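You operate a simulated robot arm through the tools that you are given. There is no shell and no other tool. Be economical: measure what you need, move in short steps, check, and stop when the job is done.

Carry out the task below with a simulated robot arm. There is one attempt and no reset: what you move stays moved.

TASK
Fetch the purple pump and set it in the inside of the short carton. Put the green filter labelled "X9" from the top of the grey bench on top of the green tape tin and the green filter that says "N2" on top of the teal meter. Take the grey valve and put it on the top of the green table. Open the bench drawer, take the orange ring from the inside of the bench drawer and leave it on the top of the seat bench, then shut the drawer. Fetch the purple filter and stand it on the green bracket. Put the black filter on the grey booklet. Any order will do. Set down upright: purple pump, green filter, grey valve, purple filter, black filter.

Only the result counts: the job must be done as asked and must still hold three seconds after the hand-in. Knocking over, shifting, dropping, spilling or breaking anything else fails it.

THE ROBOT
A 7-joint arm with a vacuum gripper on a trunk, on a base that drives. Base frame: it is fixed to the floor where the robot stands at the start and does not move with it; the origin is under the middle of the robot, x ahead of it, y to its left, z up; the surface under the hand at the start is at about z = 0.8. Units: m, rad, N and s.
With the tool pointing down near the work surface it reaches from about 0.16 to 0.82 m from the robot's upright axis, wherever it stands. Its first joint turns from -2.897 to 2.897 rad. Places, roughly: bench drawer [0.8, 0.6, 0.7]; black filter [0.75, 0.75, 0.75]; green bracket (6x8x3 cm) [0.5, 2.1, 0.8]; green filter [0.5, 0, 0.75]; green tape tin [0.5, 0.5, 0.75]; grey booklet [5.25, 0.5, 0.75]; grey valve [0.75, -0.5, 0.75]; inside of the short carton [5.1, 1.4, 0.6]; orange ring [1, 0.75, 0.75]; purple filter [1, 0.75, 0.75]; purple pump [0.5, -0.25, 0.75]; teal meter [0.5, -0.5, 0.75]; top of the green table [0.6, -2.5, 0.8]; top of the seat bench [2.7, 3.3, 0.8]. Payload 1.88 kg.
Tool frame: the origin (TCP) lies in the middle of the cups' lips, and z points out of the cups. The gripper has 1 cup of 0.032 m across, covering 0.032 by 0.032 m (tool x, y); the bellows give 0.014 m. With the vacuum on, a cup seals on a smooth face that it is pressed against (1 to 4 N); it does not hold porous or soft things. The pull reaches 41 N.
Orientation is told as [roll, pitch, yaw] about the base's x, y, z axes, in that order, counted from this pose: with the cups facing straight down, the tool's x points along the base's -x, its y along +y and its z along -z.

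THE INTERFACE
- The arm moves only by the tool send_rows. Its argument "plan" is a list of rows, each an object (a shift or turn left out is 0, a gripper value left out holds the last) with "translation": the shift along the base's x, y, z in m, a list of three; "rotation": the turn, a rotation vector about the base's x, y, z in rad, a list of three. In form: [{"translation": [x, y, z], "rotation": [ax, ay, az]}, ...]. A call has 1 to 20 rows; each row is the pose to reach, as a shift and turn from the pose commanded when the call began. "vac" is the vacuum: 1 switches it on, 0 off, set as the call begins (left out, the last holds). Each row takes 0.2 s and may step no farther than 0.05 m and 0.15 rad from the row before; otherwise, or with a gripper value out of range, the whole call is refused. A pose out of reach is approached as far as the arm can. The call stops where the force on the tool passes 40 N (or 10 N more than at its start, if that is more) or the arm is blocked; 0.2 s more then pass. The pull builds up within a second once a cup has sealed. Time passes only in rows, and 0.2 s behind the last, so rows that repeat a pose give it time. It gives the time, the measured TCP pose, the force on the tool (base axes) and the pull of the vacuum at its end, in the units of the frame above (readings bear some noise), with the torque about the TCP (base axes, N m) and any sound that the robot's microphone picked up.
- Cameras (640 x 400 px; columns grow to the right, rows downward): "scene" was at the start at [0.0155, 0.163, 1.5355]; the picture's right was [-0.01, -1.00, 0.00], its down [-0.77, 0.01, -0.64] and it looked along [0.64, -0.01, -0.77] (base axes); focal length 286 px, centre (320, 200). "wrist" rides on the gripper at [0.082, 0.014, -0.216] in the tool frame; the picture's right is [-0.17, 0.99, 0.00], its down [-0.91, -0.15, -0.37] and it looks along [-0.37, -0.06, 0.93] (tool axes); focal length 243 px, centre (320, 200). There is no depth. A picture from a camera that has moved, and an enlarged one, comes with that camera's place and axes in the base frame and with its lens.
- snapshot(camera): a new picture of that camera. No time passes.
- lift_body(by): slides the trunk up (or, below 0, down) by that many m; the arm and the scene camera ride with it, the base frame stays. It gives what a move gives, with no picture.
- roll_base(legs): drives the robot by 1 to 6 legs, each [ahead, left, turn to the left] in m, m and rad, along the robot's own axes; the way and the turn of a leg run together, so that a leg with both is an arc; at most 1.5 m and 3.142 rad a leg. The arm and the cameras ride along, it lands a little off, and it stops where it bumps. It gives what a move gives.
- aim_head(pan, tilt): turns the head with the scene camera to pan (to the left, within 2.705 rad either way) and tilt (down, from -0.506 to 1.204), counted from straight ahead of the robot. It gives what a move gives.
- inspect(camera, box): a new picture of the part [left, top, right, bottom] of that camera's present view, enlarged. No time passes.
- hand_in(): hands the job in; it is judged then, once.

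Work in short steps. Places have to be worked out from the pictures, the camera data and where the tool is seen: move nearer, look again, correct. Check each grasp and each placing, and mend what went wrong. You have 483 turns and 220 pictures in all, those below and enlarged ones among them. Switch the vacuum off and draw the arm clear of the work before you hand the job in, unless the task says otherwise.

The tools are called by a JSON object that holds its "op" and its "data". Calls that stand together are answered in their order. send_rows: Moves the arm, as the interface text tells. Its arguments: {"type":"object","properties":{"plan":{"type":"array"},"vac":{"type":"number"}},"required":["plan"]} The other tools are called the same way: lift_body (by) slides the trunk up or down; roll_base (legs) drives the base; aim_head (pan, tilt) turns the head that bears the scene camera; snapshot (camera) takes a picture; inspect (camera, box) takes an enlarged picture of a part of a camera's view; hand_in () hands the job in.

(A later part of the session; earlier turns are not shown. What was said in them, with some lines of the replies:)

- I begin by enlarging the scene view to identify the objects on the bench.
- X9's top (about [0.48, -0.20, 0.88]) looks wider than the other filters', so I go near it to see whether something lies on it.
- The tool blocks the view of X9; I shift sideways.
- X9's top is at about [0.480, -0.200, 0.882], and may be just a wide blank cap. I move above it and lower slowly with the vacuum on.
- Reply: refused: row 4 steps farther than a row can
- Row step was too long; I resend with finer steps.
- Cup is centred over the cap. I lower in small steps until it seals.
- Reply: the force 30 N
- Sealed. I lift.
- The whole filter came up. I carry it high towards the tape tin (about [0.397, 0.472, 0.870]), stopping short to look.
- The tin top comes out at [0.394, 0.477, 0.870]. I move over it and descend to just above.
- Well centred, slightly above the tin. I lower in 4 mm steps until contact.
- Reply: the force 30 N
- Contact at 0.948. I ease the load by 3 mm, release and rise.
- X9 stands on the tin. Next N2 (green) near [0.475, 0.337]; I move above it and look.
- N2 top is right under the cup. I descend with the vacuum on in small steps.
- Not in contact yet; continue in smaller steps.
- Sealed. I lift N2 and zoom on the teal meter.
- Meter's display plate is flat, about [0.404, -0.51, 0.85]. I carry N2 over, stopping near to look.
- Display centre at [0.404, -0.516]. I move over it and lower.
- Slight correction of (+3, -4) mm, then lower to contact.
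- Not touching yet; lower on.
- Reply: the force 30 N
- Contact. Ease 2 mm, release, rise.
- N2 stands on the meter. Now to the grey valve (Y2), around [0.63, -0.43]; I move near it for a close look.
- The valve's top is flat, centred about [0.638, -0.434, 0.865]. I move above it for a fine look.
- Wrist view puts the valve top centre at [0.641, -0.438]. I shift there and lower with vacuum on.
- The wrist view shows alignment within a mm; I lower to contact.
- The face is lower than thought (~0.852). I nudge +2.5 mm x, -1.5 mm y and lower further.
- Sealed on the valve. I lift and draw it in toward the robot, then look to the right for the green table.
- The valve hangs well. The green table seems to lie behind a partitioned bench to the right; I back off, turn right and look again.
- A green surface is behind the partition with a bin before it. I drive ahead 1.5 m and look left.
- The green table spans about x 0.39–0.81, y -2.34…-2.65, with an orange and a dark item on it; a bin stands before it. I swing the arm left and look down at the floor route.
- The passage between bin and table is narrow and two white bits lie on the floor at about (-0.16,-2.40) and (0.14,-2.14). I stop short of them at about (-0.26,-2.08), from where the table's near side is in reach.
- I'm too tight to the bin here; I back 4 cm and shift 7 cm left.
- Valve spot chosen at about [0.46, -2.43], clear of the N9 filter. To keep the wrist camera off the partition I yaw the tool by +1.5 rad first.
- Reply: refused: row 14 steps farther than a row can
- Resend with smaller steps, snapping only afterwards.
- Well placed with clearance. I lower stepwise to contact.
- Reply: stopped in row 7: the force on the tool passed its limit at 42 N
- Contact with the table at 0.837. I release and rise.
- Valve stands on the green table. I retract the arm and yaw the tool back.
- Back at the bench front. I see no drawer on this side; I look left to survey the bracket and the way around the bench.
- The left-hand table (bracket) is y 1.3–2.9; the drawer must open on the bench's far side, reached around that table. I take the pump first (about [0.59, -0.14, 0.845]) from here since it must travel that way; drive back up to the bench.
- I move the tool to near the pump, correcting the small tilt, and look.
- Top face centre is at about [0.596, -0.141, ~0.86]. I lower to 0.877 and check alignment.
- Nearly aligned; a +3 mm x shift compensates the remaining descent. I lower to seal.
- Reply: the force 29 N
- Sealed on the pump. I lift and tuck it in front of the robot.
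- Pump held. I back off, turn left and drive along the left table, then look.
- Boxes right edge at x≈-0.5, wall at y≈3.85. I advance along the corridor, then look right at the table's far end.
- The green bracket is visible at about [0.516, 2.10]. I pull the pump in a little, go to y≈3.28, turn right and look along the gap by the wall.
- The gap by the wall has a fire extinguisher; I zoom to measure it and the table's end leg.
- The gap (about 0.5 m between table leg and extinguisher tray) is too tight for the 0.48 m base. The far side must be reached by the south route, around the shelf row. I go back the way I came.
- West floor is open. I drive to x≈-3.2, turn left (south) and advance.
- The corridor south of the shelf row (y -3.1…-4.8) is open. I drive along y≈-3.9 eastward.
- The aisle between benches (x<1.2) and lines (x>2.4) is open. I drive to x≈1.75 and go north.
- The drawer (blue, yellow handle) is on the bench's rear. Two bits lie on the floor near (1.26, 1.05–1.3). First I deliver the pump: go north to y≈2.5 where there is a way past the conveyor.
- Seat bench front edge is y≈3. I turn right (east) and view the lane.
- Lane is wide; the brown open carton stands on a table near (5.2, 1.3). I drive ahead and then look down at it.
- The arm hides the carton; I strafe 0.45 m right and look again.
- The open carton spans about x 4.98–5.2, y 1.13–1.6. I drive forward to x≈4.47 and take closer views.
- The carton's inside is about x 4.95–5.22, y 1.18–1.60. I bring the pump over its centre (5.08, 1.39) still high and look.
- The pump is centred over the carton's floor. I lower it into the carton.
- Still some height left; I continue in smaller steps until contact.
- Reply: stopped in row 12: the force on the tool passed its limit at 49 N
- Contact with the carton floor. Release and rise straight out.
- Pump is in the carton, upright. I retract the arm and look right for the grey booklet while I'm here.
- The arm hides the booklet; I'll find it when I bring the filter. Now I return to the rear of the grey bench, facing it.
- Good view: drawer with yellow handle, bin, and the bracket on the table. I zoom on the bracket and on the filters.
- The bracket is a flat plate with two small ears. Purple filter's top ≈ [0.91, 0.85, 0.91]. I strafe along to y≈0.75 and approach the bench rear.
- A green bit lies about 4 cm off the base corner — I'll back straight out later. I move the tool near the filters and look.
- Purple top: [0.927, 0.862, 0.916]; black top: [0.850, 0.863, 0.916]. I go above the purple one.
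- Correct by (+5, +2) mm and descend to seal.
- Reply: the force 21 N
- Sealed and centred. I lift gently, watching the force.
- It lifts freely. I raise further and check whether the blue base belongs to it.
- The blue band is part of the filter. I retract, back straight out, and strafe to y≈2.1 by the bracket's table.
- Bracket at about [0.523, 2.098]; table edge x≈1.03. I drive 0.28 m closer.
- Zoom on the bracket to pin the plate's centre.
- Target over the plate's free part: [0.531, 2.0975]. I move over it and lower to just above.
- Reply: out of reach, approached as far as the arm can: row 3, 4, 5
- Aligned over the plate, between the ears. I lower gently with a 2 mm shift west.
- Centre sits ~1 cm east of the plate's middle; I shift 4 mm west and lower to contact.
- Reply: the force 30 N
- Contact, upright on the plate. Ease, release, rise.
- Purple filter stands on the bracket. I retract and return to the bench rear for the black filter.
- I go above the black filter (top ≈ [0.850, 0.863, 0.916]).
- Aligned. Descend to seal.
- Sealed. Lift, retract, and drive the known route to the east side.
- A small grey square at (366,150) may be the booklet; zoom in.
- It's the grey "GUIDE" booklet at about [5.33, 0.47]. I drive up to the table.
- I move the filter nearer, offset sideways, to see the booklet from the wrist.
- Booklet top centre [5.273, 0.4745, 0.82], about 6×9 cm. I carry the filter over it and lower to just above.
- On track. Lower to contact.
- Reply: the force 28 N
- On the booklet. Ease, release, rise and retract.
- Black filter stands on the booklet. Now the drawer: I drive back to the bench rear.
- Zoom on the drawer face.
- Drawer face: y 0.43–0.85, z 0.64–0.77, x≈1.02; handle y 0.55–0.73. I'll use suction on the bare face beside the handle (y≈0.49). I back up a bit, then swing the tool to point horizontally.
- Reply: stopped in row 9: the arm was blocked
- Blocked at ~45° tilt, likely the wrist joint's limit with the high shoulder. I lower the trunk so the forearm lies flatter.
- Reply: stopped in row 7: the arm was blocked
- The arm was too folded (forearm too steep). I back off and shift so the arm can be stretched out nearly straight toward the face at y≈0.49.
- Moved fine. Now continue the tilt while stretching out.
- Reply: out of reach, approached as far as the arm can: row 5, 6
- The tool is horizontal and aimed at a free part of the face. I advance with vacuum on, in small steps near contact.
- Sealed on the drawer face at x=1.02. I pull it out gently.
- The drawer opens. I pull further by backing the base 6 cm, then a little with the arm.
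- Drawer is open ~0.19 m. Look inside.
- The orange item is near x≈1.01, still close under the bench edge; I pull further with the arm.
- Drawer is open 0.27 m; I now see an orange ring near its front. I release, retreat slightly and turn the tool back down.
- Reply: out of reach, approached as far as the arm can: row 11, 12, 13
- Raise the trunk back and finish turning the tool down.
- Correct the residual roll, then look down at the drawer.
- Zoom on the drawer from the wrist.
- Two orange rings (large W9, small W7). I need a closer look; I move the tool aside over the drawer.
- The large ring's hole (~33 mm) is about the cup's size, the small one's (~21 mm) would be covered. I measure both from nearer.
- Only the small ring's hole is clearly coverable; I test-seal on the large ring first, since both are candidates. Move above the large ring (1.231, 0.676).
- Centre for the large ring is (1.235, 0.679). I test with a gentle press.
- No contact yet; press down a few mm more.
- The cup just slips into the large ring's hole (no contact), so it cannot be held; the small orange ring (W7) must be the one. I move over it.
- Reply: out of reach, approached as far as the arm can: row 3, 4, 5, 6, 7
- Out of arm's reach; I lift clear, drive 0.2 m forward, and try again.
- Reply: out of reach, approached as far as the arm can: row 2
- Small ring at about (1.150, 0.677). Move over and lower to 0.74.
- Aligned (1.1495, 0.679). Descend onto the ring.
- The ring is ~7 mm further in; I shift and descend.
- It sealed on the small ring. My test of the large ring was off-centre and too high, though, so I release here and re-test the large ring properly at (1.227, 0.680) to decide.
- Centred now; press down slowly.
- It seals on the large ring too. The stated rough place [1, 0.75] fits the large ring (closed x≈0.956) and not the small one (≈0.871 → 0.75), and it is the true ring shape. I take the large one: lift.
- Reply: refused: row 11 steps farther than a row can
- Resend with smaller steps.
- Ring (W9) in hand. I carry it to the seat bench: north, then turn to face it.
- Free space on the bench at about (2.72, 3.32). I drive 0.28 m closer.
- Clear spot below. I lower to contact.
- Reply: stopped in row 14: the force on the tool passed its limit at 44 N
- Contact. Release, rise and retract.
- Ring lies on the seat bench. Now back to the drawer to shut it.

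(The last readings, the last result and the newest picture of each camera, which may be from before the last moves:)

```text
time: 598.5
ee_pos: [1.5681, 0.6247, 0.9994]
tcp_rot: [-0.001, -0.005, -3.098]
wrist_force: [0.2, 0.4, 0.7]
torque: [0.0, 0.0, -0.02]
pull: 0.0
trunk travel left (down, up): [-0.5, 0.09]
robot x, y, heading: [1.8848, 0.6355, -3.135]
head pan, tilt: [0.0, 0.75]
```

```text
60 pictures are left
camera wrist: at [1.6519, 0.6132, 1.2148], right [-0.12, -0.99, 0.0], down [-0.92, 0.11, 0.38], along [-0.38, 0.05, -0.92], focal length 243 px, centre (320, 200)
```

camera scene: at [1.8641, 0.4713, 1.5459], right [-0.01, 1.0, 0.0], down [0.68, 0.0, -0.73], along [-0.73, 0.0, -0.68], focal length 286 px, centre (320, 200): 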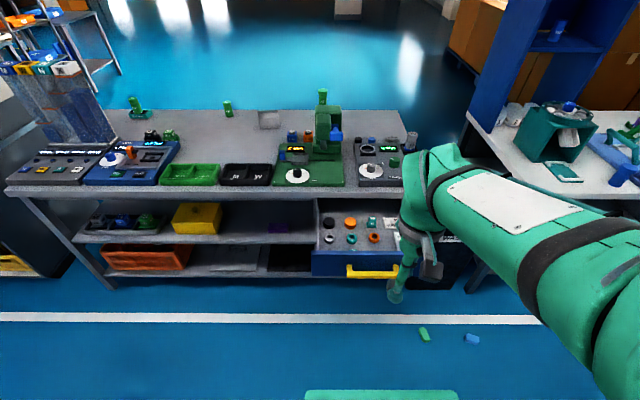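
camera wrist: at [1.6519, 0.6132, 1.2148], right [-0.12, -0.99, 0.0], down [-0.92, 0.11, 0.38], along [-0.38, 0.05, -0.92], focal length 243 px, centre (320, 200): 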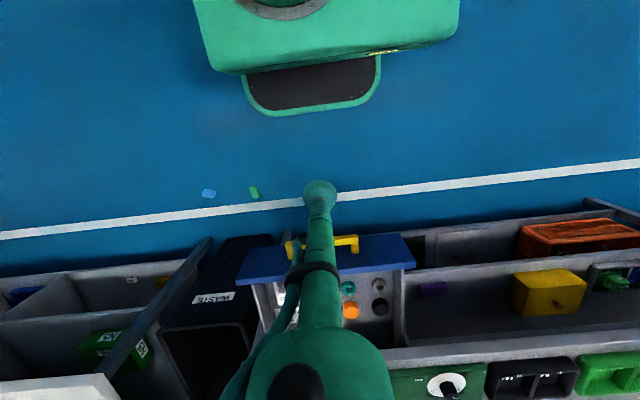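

I drive 0.15 m ahead and lower the tool in front of the handle.

{"op": "roll_base", "data": {"legs": [[0.15, 0, 0]]}}

{"op": "send_rows", "data": {"plan": [{"translation": [0.005, 0.01, -0.04]}, {"translation": [0.005, 0.015, -0.08]}, {"translation": [0.005, 0.015, -0.12]}, {"translation": [0.005, 0.015, -0.16]}, {"translation": [0.005, 0.015, -0.2]}, {"translation": [0.005, 0.015, -0.24]}, {"translation": [0.005, 0.015, -0.28]}, {"translation": [0.005, 0.015, -0.305]}, {"translation": [0.005, 0.015, -0.305]}]}}

{"op": "snapshot", "data": {"camera": "wrist"}}

{"op": "snapshot", "data": {"camera": "scene"}}

```text
time: 599.9
ee_pos: [1.4171, 0.6237, 0.9986]
tcp_rot: [0.001, -0.006, -3.099]
wrist_force: [1.2, 0.5, -0.1]
torque: [0.02, 0.01, 0.0]
pull: 0.1
trunk travel left (down, up): [-0.5, 0.09]
robot x, y, heading: [1.7364, 0.6337, -3.136]
head pan, tilt: [0.0, 0.75]
```

```text
time: 601.9
ee_pos: [1.4228, 0.6374, 0.6938]
tcp_rot: [0.0, -0.008, -3.096]
wrist_force: [0.4, -0.7, -0.6]
torque: [-0.02, -0.02, -0.02]
pull: 0.0
trunk travel left (down, up): [-0.5, 0.09]
robot x, y, heading: [1.7348, 0.632, -3.135]
head pan, tilt: [0.0, 0.75]
```

```text
59 pictures are left
camera wrist: at [1.5063, 0.6267, 0.9092], right [-0.12, -0.99, 0.0], down [-0.92, 0.11, 0.38], along [-0.38, 0.05, -0.92], focal length 243 px, centre (320, 200)
```

wrist: 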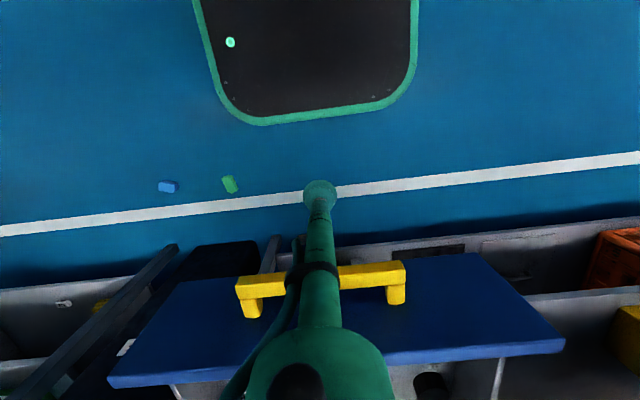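

```text
58 pictures are left
camera scene: at [1.7129, 0.4704, 1.5458], right [-0.01, 1.0, 0.0], down [0.68, 0.0, -0.73], along [-0.73, 0.0, -0.68], focal length 286 px, centre (320, 200)
```

scene: 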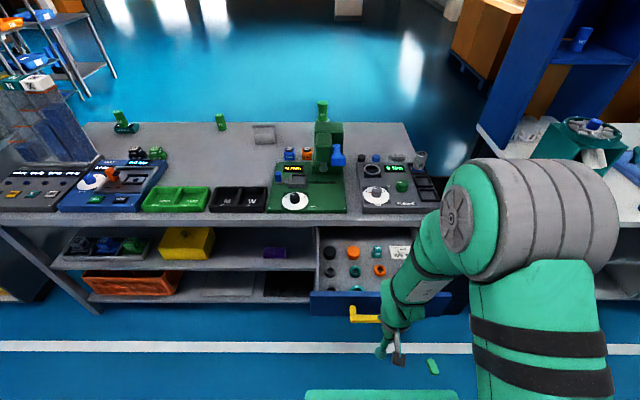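

I push the handle inward steadily.

{"op": "send_rows", "data": {"plan": [{"translation": [-0.02, 0, 0]}, {"translation": [-0.04, 0, 0]}, {"translation": [-0.06, 0, 0]}, {"translation": [-0.075, 0, 0]}, {"translation": [-0.09, 0, 0]}, {"translation": [-0.105, 0, 0]}, {"translation": [-0.12, 0, 0]}, {"translation": [-0.135, 0, 0]}, {"translation": [-0.15, 0, 0]}]}}

{"op": "snapshot", "data": {"camera": "scene"}}

```text
time: 603.9
ee_pos: [1.2702, 0.6373, 0.6967]
tcp_rot: [-0.001, -0.009, -3.096]
wrist_force: [0.9, -0.3, -0.8]
torque: [-0.01, -0.04, -0.02]
pull: 0.1
trunk travel left (down, up): [-0.5, 0.09]
robot x, y, heading: [1.7368, 0.636, -3.136]
head pan, tilt: [0.0, 0.75]
```

```text
57 pictures are left
camera scene: at [1.7132, 0.4704, 1.546], right [-0.01, 1.0, 0.0], down [0.68, 0.0, -0.73], along [-0.73, 0.0, -0.68], focal length 286 px, centre (320, 200)
```

scene: 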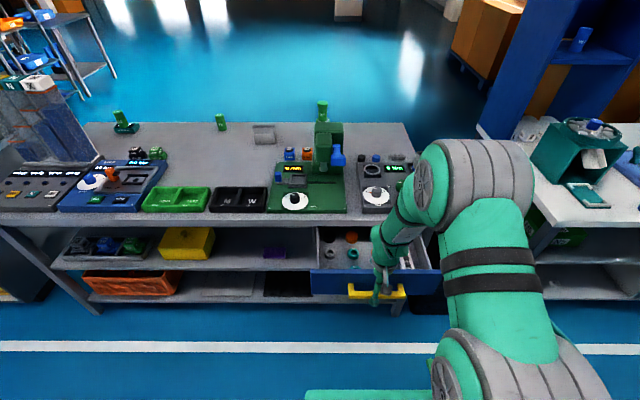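

The drawer is moving in. I continue to the end.

{"op": "send_rows", "data": {"plan": [{"translation": [-0.015, 0, 0]}, {"translation": [-0.03, 0, 0]}, {"translation": [-0.045, 0, 0]}, {"translation": [-0.06, 0, 0]}, {"translation": [-0.075, 0, 0]}, {"translation": [-0.09, 0, 0]}, {"translation": [-0.105, 0, 0]}, {"translation": [-0.12, 0, 0]}, {"translation": [-0.135, 0, 0]}, {"translation": [-0.15, 0, 0]}, {"translation": [-0.16, 0, 0]}, {"translation": [-0.17, 0, 0]}, {"translation": [-0.18, 0, 0]}, {"translation": [-0.19, 0, 0]}, {"translation": [-0.2, 0, 0]}]}}

{"op": "snapshot", "data": {"camera": "scene"}}

```text
time: 607.0
ee_pos: [1.0726, 0.6381, 0.6934]
tcp_rot: [0.0, -0.003, -3.098]
wrist_force: [2.8, 0.0, -2.9]
torque: [0.03, -0.04, -0.02]
pull: 0.2
trunk travel left (down, up): [-0.5, 0.09]
robot x, y, heading: [1.7324, 0.6344, -3.139]
head pan, tilt: [0.0, 0.75]
```

```text
56 pictures are left
camera scene: at [1.713, 0.4704, 1.5458], right [-0.01, 1.0, 0.0], down [0.68, 0.0, -0.73], along [-0.73, 0.0, -0.68], focal length 286 px, centre (320, 200)
```

scene: 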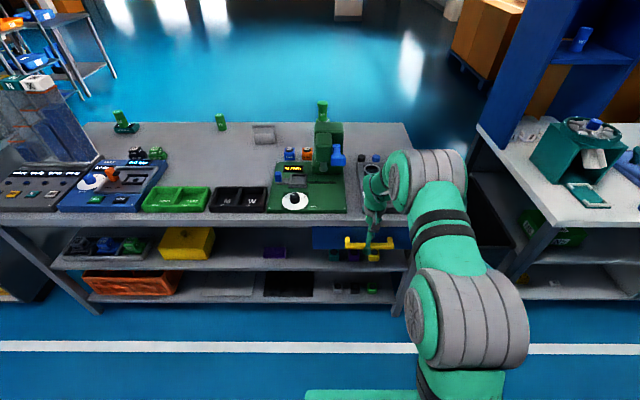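

Almost shut. Push a bit more until it stops.

{"op": "send_rows", "data": {"plan": [{"translation": [-0.005, 0, 0]}, {"translation": [-0.01, 0, 0]}, {"translation": [-0.013, 0, 0]}, {"translation": [-0.016, 0, 0]}, {"translation": [-0.019, 0, 0]}, {"translation": [-0.022, 0, 0]}]}}

{"op": "inspect", "data": {"camera": "scene", "box": [290, 190, 430, 290]}}

```text
time: 607.9
ee_pos: [1.0708, 0.6383, 0.6891]
tcp_rot: [0.003, 0.016, -3.102]
wrist_force: [5.6, -0.2, 1.0]
torque: [0.0, 0.11, 0.0]
pull: 0.0
trunk travel left (down, up): [-0.5, 0.09]
robot x, y, heading: [1.7354, 0.6321, -3.137]
head pan, tilt: [0.0, 0.75]
stopped in row 4: the force on the tool passed its limit at 42 N (the readings are from after the stop); the commanded pose is now the measured one
```

```text
4.00 times, centred on (360, 240) of scene
camera zoom: at [1.714, 0.4705, 1.5459], right [-0.01, 1.0, 0.0], down [0.68, 0.0, -0.73], along [-0.73, 0.0, -0.68], focal length 1146 px, centre (160, 40)
```

zoom: 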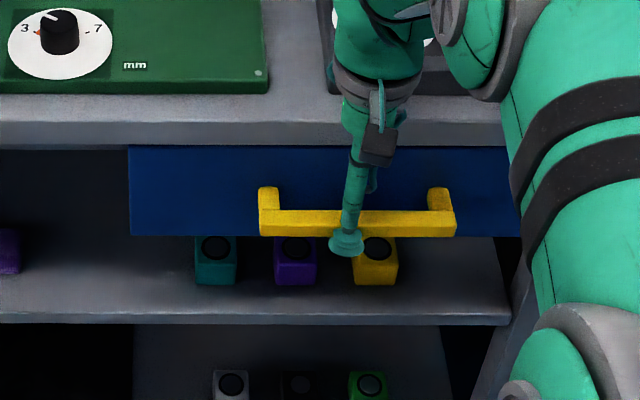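

Shut against its stop. I withdraw the tool and check.

{"op": "send_rows", "data": {"plan": [{"translation": [0.02, 0, 0]}, {"translation": [0.06, 0, 0]}, {"translation": [0.1, 0, 0]}, {"translation": [0.14, 0, 0.02]}, {"translation": [0.17, 0, 0.06]}, {"translation": [0.2, 0, 0.1]}, {"translation": [0.23, 0, 0.14]}, {"translation": [0.25, 0, 0.18]}, {"translation": [0.27, 0, 0.22]}, {"translation": [0.28, 0, 0.26]}, {"translation": [0.28, 0, 0.3]}]}}

{"op": "roll_base", "data": {"legs": [[-0.15, 0, 0]]}}

{"op": "aim_head", "data": {"pan": 0.1, "tilt": 0.65}}

{"op": "inspect", "data": {"camera": "scene", "box": [60, 80, 440, 320]}}

```text
time: 610.3
ee_pos: [1.3494, 0.6372, 0.9904]
tcp_rot: [0.002, 0.011, -3.1]
wrist_force: [0.0, -0.2, -0.3]
torque: [0.0, 0.0, 0.0]
pull: 0.0
trunk travel left (down, up): [-0.5, 0.09]
robot x, y, heading: [1.7369, 0.6354, -3.136]
head pan, tilt: [0.0, 0.75]
```

```text
time: 611.7
ee_pos: [1.4972, 0.6381, 0.9893]
tcp_rot: [0.002, 0.009, -3.103]
wrist_force: [0.2, -1.0, -0.2]
torque: [0.01, -0.02, 0.01]
pull: 0.0
trunk travel left (down, up): [-0.5, 0.09]
robot x, y, heading: [1.886, 0.6358, -3.139]
head pan, tilt: [0.0, 0.75]
```

```text
time: 612.3
ee_pos: [1.4967, 0.6378, 0.9898]
tcp_rot: [0.001, 0.009, -3.101]
wrist_force: [0.0, 0.6, -0.8]
torque: [0.01, -0.02, 0.0]
pull: 0.0
trunk travel left (down, up): [-0.5, 0.09]
robot x, y, heading: [1.8829, 0.636, -3.132]
head pan, tilt: [0.099, 0.649]
```

```text
1.67 times, centred on (250, 200) of scene
camera zoom: at [1.8594, 0.4627, 1.5544], right [-0.1, 0.99, 0.0], down [0.6, 0.06, -0.8], along [-0.79, -0.08, -0.6], focal length 477 px, centre (437, 200)
```

zoom: 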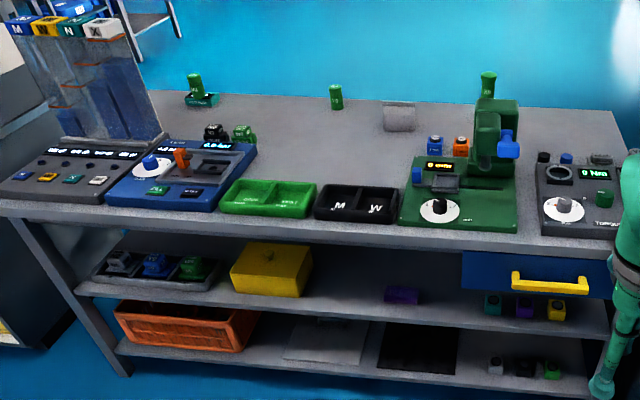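

The drawer is shut, N2 stands on the meter and X9 on the tin, the arm is clear and the vacuum is off. I hand in.

{"op": "hand_in", "data": {}}

```text
The job is handed in.
```

I handed in the job with all the items placed and the drawer shut. The main doubt is which orange ring was meant.

- **Orange ring:** the drawer held two, a large one marked W9 and a small one marked W7. I took the large one because its position matched the place you gave. It lies on the seat bench.
- **Small ring handled:** while deciding, I briefly sealed the cup on the small W7 ring in the drawer, without lifting it, and let it go.
- **Checks:** I checked each placing with a picture right after setting it down. A last picture before the hand-in confirmed the drawer and both green filters, on the tape tin and the teal meter. I did not look again at the valve, purple filter, black filter or ring.
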